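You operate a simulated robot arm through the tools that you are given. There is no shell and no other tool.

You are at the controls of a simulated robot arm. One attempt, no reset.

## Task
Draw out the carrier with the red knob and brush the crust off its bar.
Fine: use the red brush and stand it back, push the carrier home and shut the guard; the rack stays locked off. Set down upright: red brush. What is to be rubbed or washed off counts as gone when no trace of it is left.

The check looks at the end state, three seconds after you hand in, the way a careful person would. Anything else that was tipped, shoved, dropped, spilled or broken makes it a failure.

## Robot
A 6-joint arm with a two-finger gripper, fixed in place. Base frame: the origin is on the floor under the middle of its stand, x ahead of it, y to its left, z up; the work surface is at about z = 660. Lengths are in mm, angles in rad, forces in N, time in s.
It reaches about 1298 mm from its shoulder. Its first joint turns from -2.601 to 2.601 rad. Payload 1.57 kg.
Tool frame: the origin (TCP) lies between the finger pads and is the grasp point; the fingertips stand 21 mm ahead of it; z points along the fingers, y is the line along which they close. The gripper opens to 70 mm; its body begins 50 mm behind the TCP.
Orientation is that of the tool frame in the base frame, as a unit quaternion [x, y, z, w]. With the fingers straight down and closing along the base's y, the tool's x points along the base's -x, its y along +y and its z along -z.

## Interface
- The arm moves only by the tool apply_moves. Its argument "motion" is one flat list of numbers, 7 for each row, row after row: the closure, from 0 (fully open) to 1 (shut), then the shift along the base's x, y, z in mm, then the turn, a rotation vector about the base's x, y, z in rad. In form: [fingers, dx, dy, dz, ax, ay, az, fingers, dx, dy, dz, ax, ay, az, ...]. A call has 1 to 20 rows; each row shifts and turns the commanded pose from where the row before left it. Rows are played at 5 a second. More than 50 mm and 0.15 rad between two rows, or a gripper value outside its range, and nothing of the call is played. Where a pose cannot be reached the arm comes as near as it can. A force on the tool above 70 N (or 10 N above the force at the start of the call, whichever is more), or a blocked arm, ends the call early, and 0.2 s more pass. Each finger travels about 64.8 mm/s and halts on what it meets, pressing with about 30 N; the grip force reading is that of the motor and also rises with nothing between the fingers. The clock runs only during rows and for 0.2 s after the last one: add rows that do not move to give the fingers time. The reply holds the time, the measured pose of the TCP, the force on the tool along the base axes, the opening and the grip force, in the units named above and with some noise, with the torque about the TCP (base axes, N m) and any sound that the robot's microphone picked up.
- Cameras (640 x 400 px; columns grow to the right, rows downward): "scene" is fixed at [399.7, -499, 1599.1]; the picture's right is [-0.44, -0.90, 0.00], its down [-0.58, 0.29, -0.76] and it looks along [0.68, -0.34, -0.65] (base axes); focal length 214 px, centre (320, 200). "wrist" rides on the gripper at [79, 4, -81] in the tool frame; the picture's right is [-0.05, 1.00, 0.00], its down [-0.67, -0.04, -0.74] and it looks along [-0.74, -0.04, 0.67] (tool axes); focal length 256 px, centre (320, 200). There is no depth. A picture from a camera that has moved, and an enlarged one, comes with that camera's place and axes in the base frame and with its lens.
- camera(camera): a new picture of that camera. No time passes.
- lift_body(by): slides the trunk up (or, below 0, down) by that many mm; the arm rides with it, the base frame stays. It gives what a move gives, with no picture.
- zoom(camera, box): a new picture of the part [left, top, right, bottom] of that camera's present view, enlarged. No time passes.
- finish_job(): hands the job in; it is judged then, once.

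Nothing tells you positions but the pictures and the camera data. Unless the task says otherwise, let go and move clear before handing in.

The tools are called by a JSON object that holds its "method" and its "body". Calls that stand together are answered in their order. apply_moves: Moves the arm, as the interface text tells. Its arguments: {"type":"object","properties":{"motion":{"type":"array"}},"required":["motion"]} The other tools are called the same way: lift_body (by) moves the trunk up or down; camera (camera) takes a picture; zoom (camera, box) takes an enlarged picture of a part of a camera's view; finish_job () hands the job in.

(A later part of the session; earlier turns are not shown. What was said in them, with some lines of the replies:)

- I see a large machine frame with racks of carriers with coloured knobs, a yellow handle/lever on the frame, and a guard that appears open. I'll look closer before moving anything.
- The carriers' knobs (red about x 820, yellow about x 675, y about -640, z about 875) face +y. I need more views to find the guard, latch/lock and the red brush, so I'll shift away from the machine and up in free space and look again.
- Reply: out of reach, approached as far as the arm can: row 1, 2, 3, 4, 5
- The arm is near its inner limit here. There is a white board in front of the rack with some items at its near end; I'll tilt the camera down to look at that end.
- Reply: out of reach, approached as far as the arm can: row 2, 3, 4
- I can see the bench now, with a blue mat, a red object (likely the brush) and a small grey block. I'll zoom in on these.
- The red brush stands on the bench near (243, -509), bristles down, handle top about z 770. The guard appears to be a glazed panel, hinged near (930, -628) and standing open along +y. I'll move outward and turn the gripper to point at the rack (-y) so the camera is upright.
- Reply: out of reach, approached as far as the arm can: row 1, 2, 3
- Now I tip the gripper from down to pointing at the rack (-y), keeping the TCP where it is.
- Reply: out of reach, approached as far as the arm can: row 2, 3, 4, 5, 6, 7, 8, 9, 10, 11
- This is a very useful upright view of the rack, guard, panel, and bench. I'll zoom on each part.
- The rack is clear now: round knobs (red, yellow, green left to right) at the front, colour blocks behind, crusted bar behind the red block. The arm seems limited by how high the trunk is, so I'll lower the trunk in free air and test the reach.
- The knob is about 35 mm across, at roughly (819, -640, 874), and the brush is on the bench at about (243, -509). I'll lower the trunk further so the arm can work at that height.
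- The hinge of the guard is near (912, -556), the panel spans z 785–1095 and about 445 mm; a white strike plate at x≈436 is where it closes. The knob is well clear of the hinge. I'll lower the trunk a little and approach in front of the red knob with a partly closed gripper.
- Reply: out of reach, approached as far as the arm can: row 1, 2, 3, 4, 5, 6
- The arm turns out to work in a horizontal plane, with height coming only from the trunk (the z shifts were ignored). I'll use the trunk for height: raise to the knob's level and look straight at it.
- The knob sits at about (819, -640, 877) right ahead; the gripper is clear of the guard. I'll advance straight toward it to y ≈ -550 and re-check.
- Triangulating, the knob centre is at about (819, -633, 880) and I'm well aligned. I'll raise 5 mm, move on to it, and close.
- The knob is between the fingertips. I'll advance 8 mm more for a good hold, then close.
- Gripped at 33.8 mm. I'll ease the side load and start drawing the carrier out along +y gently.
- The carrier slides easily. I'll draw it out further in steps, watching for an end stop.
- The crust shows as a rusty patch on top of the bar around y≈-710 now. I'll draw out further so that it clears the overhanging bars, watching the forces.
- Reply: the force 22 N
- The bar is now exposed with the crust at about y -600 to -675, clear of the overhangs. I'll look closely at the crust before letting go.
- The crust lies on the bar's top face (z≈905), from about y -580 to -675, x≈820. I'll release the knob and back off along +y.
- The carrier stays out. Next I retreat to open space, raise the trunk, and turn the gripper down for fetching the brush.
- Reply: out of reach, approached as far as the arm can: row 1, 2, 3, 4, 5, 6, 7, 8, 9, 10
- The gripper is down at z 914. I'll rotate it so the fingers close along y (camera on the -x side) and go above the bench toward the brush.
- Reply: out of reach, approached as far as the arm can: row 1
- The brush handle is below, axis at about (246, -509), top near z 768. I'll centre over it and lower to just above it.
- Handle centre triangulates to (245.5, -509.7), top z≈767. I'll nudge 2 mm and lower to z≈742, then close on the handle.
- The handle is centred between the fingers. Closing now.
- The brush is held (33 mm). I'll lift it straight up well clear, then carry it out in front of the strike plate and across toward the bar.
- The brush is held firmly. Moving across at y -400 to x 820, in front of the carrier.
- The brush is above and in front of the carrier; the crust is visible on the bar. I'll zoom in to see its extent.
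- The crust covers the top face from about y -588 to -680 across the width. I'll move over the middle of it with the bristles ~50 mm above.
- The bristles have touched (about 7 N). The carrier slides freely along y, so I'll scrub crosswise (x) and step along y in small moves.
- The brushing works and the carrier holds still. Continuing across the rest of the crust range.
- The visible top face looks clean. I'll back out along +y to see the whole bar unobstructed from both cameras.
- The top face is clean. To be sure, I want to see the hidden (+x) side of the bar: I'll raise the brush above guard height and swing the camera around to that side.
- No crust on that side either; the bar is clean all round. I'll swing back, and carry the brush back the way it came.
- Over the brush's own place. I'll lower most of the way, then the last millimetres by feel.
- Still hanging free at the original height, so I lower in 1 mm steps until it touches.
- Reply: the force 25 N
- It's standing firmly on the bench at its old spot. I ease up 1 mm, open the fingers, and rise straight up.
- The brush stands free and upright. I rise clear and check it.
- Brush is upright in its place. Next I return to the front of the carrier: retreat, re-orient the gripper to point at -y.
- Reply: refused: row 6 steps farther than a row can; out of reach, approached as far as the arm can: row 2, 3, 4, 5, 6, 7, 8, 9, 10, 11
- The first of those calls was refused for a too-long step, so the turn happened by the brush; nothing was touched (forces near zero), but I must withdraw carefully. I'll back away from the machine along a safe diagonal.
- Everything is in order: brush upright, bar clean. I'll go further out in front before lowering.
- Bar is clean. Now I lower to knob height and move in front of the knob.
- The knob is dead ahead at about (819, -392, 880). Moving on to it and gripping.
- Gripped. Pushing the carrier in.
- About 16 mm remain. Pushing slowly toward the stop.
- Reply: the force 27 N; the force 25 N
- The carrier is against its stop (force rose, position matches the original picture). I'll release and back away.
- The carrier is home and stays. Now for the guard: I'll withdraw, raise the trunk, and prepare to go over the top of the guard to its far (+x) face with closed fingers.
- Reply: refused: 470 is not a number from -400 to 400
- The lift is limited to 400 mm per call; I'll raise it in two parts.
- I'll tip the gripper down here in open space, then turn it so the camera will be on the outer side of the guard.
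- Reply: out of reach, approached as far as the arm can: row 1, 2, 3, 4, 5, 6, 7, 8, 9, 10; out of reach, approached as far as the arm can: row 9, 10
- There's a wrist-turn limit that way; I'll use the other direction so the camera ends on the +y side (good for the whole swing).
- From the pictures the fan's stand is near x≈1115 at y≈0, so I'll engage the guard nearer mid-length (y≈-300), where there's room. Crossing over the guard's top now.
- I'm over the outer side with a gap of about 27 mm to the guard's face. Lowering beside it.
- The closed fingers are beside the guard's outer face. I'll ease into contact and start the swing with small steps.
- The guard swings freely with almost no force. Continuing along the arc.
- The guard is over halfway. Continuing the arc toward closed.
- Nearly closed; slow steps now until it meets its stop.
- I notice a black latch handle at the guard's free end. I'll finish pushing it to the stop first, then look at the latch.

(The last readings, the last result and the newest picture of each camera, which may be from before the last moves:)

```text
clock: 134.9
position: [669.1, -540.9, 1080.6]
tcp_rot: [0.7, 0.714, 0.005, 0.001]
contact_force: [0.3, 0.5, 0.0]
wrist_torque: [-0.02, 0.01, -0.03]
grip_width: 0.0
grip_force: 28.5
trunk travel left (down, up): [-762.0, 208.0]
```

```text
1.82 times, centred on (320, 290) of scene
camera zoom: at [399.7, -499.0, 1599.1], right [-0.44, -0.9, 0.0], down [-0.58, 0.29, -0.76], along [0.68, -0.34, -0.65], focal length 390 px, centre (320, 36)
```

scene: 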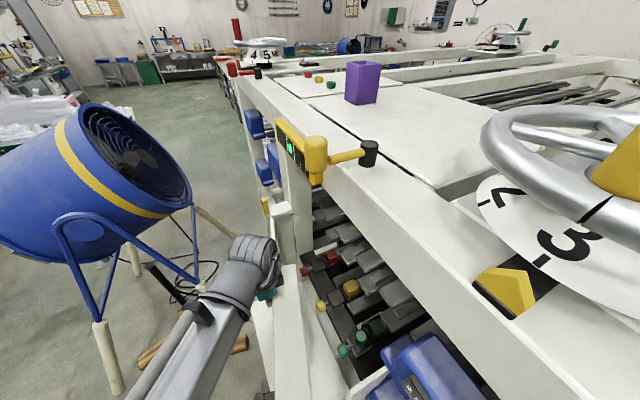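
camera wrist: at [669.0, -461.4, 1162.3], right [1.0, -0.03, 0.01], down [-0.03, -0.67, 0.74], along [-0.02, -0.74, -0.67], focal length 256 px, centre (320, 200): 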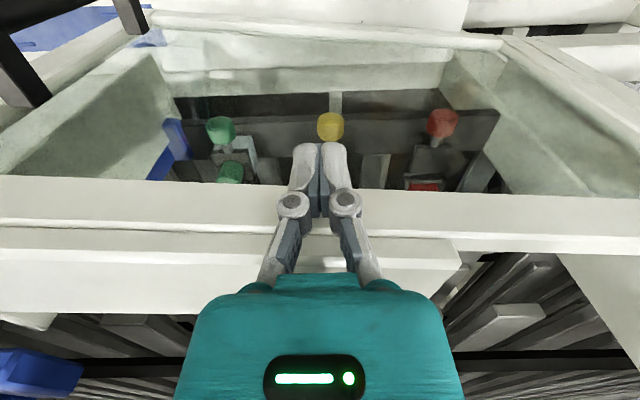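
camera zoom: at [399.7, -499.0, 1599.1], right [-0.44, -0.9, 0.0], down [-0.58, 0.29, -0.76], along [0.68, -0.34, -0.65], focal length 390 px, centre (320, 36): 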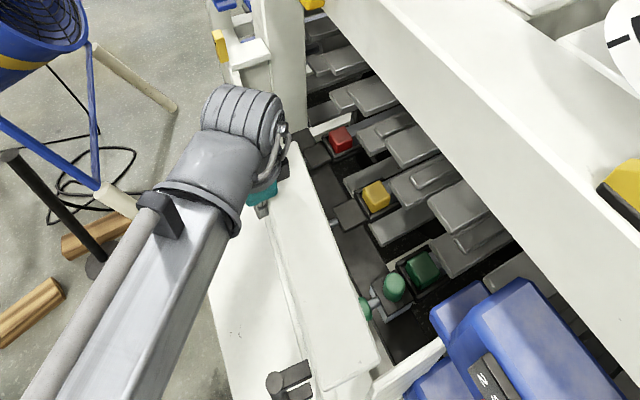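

{"method": "apply_moves", "body": {"motion": [1, 0, -4, 0, 0, 0, 0, 1, 0, -4, 0, 0, 0, 0, 1, 0, -3, 0, 0, 0, 0, 1, 0, -3, 0, 0, 0, 0]}}

{"method": "camera", "body": {"camera": "wrist"}}

{"method": "zoom", "body": {"camera": "scene", "box": [180, 180, 460, 400]}}

```text
clock: 135.9
position: [668.2, -554.0, 1079.8]
tcp_rot: [0.7, 0.714, 0.004, 0.002]
contact_force: [-0.1, 0.5, -0.4]
wrist_torque: [0.04, 0.0, -0.02]
grip_width: 0.0
grip_force: 28.1
trunk travel left (down, up): [-762.0, 208.0]
```

```text
taken
camera wrist: at [668.8, -475.2, 1162.3], right [1.0, -0.03, 0.01], down [-0.03, -0.67, 0.74], along [-0.02, -0.74, -0.67], focal length 256 px, centre (320, 200)
```

wrist: 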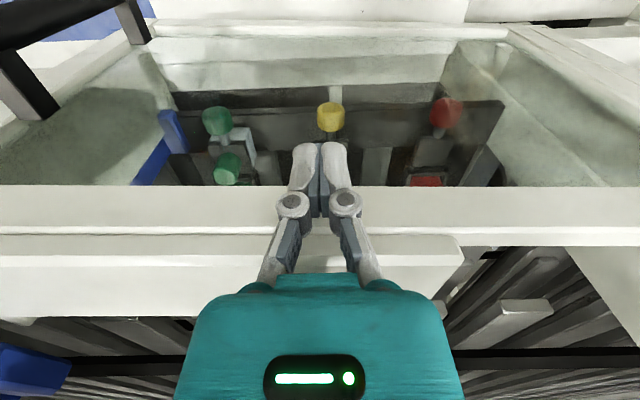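

```text
1.82 times, centred on (320, 290) of scene
camera zoom: at [399.7, -499.0, 1599.1], right [-0.44, -0.9, 0.0], down [-0.58, 0.29, -0.76], along [0.68, -0.34, -0.65], focal length 390 px, centre (320, 36)
```

zoom: 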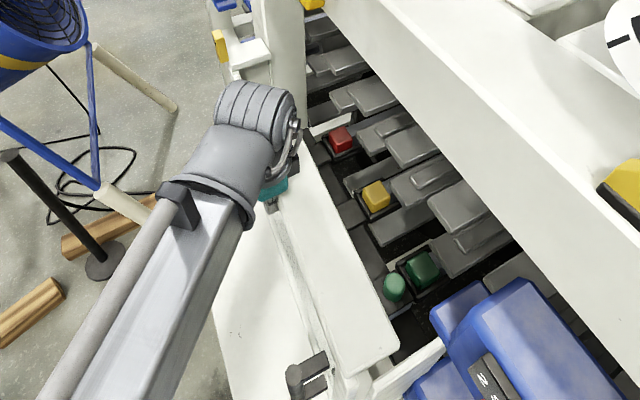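

The black part is a plain pull handle on the guard's face. The guard is almost parallel to the rack now; continuing until it meets the stop.

{"method": "apply_moves", "body": {"motion": [1, 0, -3, 0, 0, 0, 0, 1, 0, -3, 0, 0, 0, 0, 1, 0, -3, 0, 0, 0, 0]}}

{"method": "camera", "body": {"camera": "wrist"}}

{"method": "zoom", "body": {"camera": "scene", "box": [220, 220, 460, 400]}}

```text
clock: 136.7
position: [668.8, -562.4, 1079.8]
tcp_rot: [0.7, 0.714, 0.005, 0.002]
contact_force: [-0.5, 0.3, 0.3]
wrist_torque: [0.04, 0.01, 0.0]
grip_width: 0.0
grip_force: 28.6
trunk travel left (down, up): [-762.0, 208.0]
```

```text
taken
camera wrist: at [669.2, -483.9, 1162.3], right [1.0, -0.03, 0.01], down [-0.03, -0.67, 0.74], along [-0.02, -0.74, -0.67], focal length 256 px, centre (320, 200)
```

wrist: 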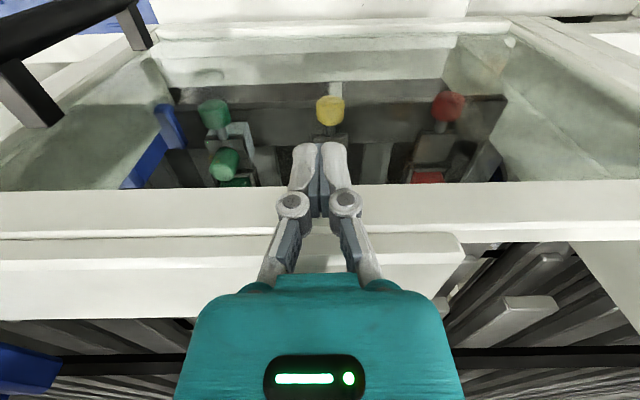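

```text
2.22 times, centred on (340, 310) of scene
camera zoom: at [399.7, -499.0, 1599.1], right [-0.44, -0.9, 0.0], down [-0.58, 0.29, -0.76], along [0.68, -0.34, -0.65], focal length 477 px, centre (276, -44)
```

zoom: 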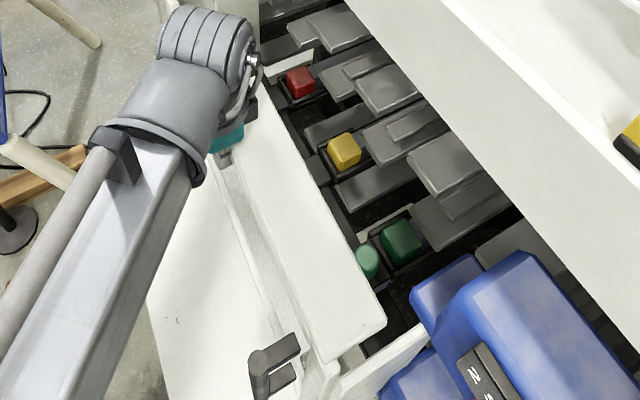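

{"method": "apply_moves", "body": {"motion": [1, 0, -2, 0, 0, 0, 0, 1, 0, -2, 0, 0, 0, 0, 1, 0, -2, 0, 0, 0, 0, 1, 0, -2, 0, 0, 0, 0]}}

{"method": "zoom", "body": {"camera": "scene", "box": [280, 320, 400, 400]}}

{"method": "camera", "body": {"camera": "wrist"}}

```text
clock: 137.7
position: [667.9, -565.9, 1082.2]
tcp_rot: [0.699, 0.715, 0.006, 0.0]
contact_force: [-4.0, 28.2, -13.6]
wrist_torque: [-0.07, -0.14, -0.24]
grip_width: 0.0
grip_force: 28.9
trunk travel left (down, up): [-762.0, 208.0]
```

```text
5.00 times, centred on (340, 360) of scene
camera zoom: at [399.7, -499.0, 1599.1], right [-0.44, -0.9, 0.0], down [-0.58, 0.29, -0.76], along [0.68, -0.34, -0.65], focal length 1072 px, centre (220, -600)
```

zoom: 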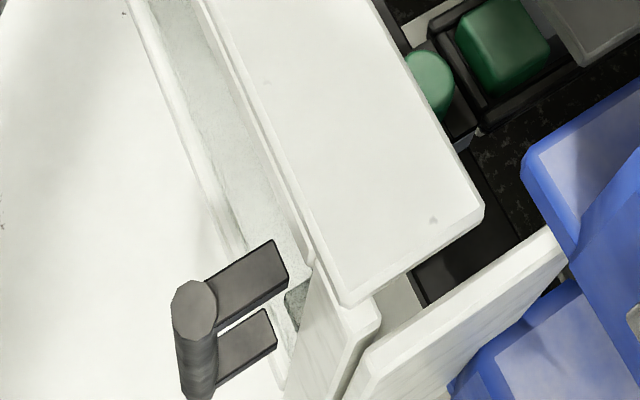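

```text
taken
camera wrist: at [669.3, -488.0, 1163.0], right [1.0, -0.03, 0.01], down [-0.03, -0.67, 0.74], along [-0.02, -0.74, -0.67], focal length 256 px, centre (320, 200)
```

wrist: 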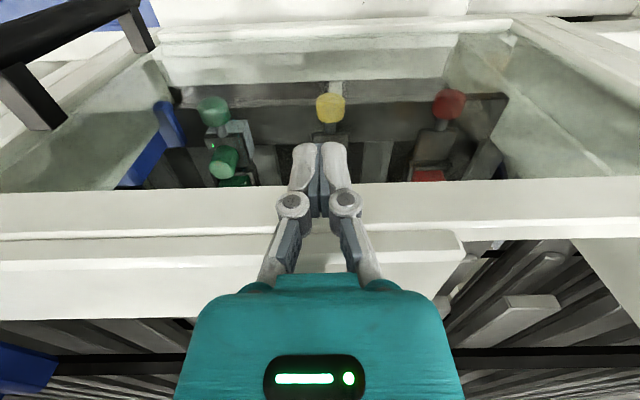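

It met the stop (28 N). I'll ease off and back away along +y, and see that the guard stays shut.

{"method": "apply_moves", "body": {"motion": [1, 0, 5, 0, 0, 0, 0, 1, 0, 20, 0, 0, 0, 0, 1, 0, 40, 0, 0, 0, 0, 1, 0, 45, 0, 0, 0, 0, 1, 0, 45, 0, 0, 0, 0]}}

{"method": "camera", "body": {"camera": "wrist"}}

{"method": "zoom", "body": {"camera": "scene", "box": [280, 320, 400, 400]}}

{"method": "zoom", "body": {"camera": "wrist", "box": [60, 40, 300, 200]}}

```text
clock: 138.9
position: [666.7, -413.9, 1079.7]
tcp_rot: [0.699, 0.715, 0.005, 0.003]
contact_force: [-0.4, -0.7, -0.8]
wrist_torque: [-0.02, 0.0, 0.01]
grip_width: 0.2
grip_force: 28.8
trunk travel left (down, up): [-762.0, 208.0]
```

```text
taken
camera wrist: at [668.8, -335.7, 1162.4], right [1.0, -0.03, 0.01], down [-0.03, -0.67, 0.74], along [-0.02, -0.74, -0.67], focal length 256 px, centre (320, 200)
```

wrist: 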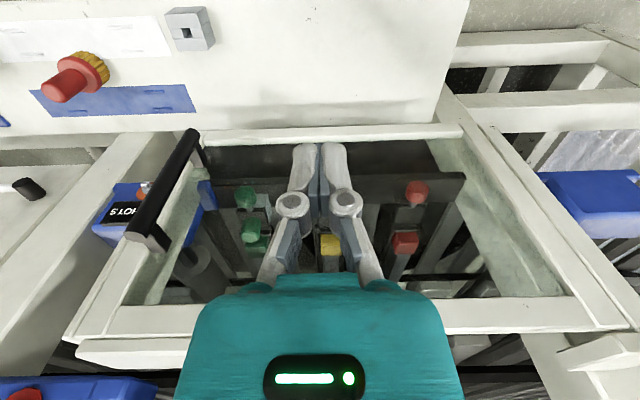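

```text
5.00 times, centred on (340, 360) of scene
camera zoom: at [399.7, -499.0, 1599.1], right [-0.44, -0.9, 0.0], down [-0.58, 0.29, -0.76], along [0.68, -0.34, -0.65], focal length 1072 px, centre (220, -600)
```

zoom: 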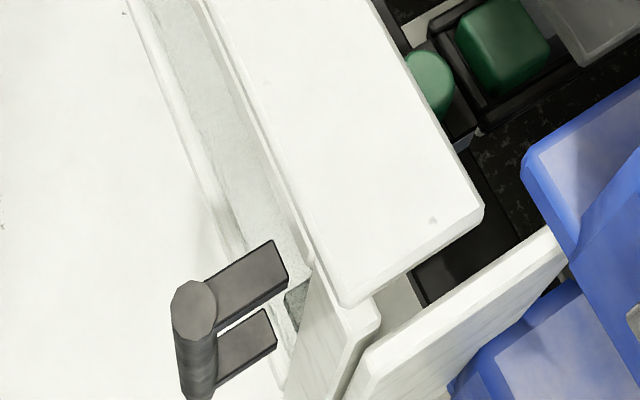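

```text
2.50 times, centred on (180, 120) of wrist
camera zoom: at [668.8, -335.7, 1162.4], right [1.0, -0.03, 0.01], down [-0.03, -0.67, 0.74], along [-0.02, -0.74, -0.67], focal length 640 px, centre (670, 400)
```

zoom: 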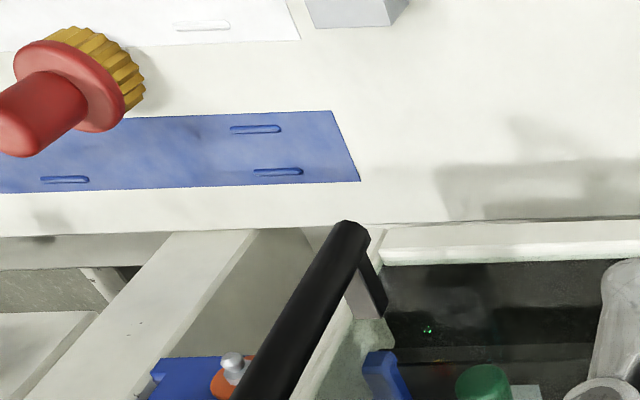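

The guard stays shut, parallel to the rack front at both ends. I'll move clear, open the fingers and do a final check of everything.

{"method": "apply_moves", "body": {"motion": [0.5, -5, 40, 0, 0, 0, 0, 0, -5, 40, 0, 0, 0, 0, 0, -5, 40, 0, 0, 0, 0, 0, 0, 30, 0, 0, 0, 0, 0, 0, 0, 0, 0, 0, 0]}}

{"method": "camera", "body": {"camera": "wrist"}}

{"method": "camera", "body": {"camera": "scene"}}

{"method": "zoom", "body": {"camera": "wrist", "box": [40, 20, 260, 180]}}

{"method": "zoom", "body": {"camera": "scene", "box": [220, 200, 460, 400]}}

{"method": "zoom", "body": {"camera": "scene", "box": [250, 90, 400, 230]}}

```text
clock: 140.1
position: [652.0, -266.5, 1081.4]
tcp_rot: [0.699, 0.715, 0.004, 0.002]
contact_force: [0.1, -0.3, -0.4]
wrist_torque: [0.01, -0.01, 0.01]
grip_width: 70.0
grip_force: 0.0
trunk travel left (down, up): [-762.0, 208.0]
```

```text
taken
camera wrist: at [654.0, -187.4, 1162.3], right [1.0, -0.03, 0.01], down [-0.03, -0.67, 0.74], along [-0.02, -0.74, -0.67], focal length 256 px, centre (320, 200)
```

wrist: 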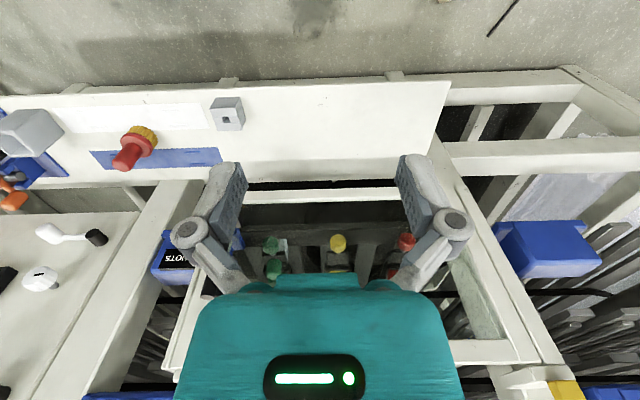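

```text
taken
```

scene: 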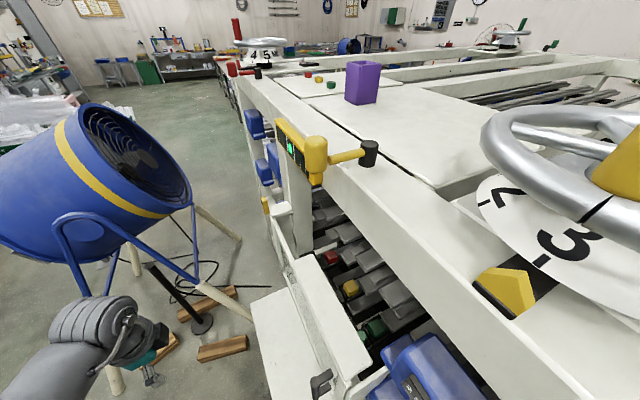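

```text
2.50 times, centred on (150, 100) of wrist
camera zoom: at [654.0, -187.4, 1162.3], right [1.0, -0.03, 0.01], down [-0.03, -0.67, 0.74], along [-0.02, -0.74, -0.67], focal length 640 px, centre (745, 450)
```

zoom: 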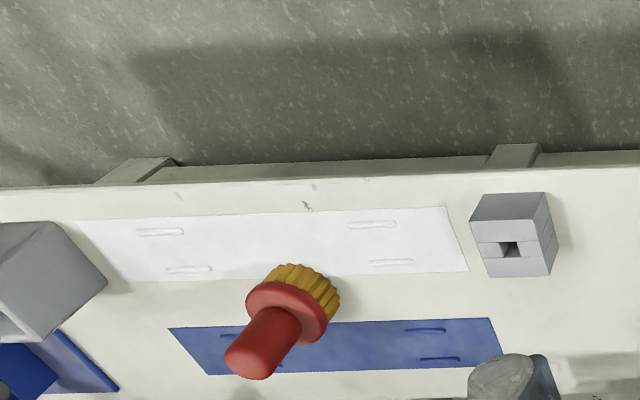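

```text
2.00 times, centred on (340, 300) of scene
camera zoom: at [399.7, -499.0, 1599.1], right [-0.44, -0.9, 0.0], down [-0.58, 0.29, -0.76], along [0.68, -0.34, -0.65], focal length 429 px, centre (280, 0)
```

zoom: 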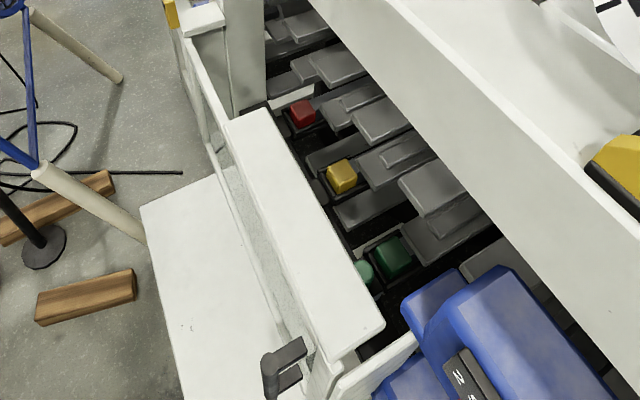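

```text
2.86 times, centred on (325, 160) of scene
camera zoom: at [399.7, -499.0, 1599.1], right [-0.44, -0.9, 0.0], down [-0.58, 0.29, -0.76], along [0.68, -0.34, -0.65], focal length 613 px, centre (306, 314)
```

zoom: 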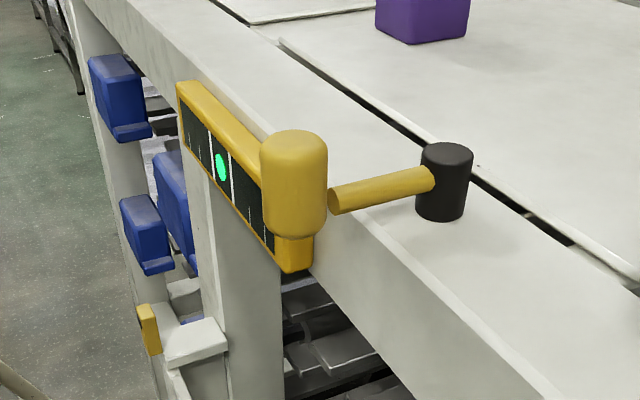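

Everything checks out in the last pictures. The red-knob carrier is back in line with the others, and its bar was clean when I last saw it. The red brush is upright in its old spot, and the guard is shut and staying put. The yellow lever and its indicator haven't moved, and the arm is clear, so I'm handing in.

{"method": "finish_job", "body": {}}

```text
The job is handed in.
```

The job is handed in, and everything you asked for was done as far as the cameras can show; the check's verdict hasn't come back.

- **Carrier:** I drew the red-knob carrier out about 240 mm and later pushed it home to its stop. It lines up with the yellow and green ones again.
- **Bar:** I brushed the crust off with the red brush. No trace showed on the top or on either long side when I looked. I couldn't see the underside.
- **Brush:** The red brush is standing upright, within about 1–2 mm of where it was.
- **Guard:** It is shut against its stop and stayed shut when I let go. I found no latch on it, only a pull handle.
- **Rack lock:** I didn't touch the yellow lever, which I took to be the lock. It and its green light look the same as at the start.

One move went wrong on the way: a call was refused for too long a step, so the gripper turned close to the machine near the brush instead of in open space. The forces stayed near zero, and nothing looked moved afterwards.
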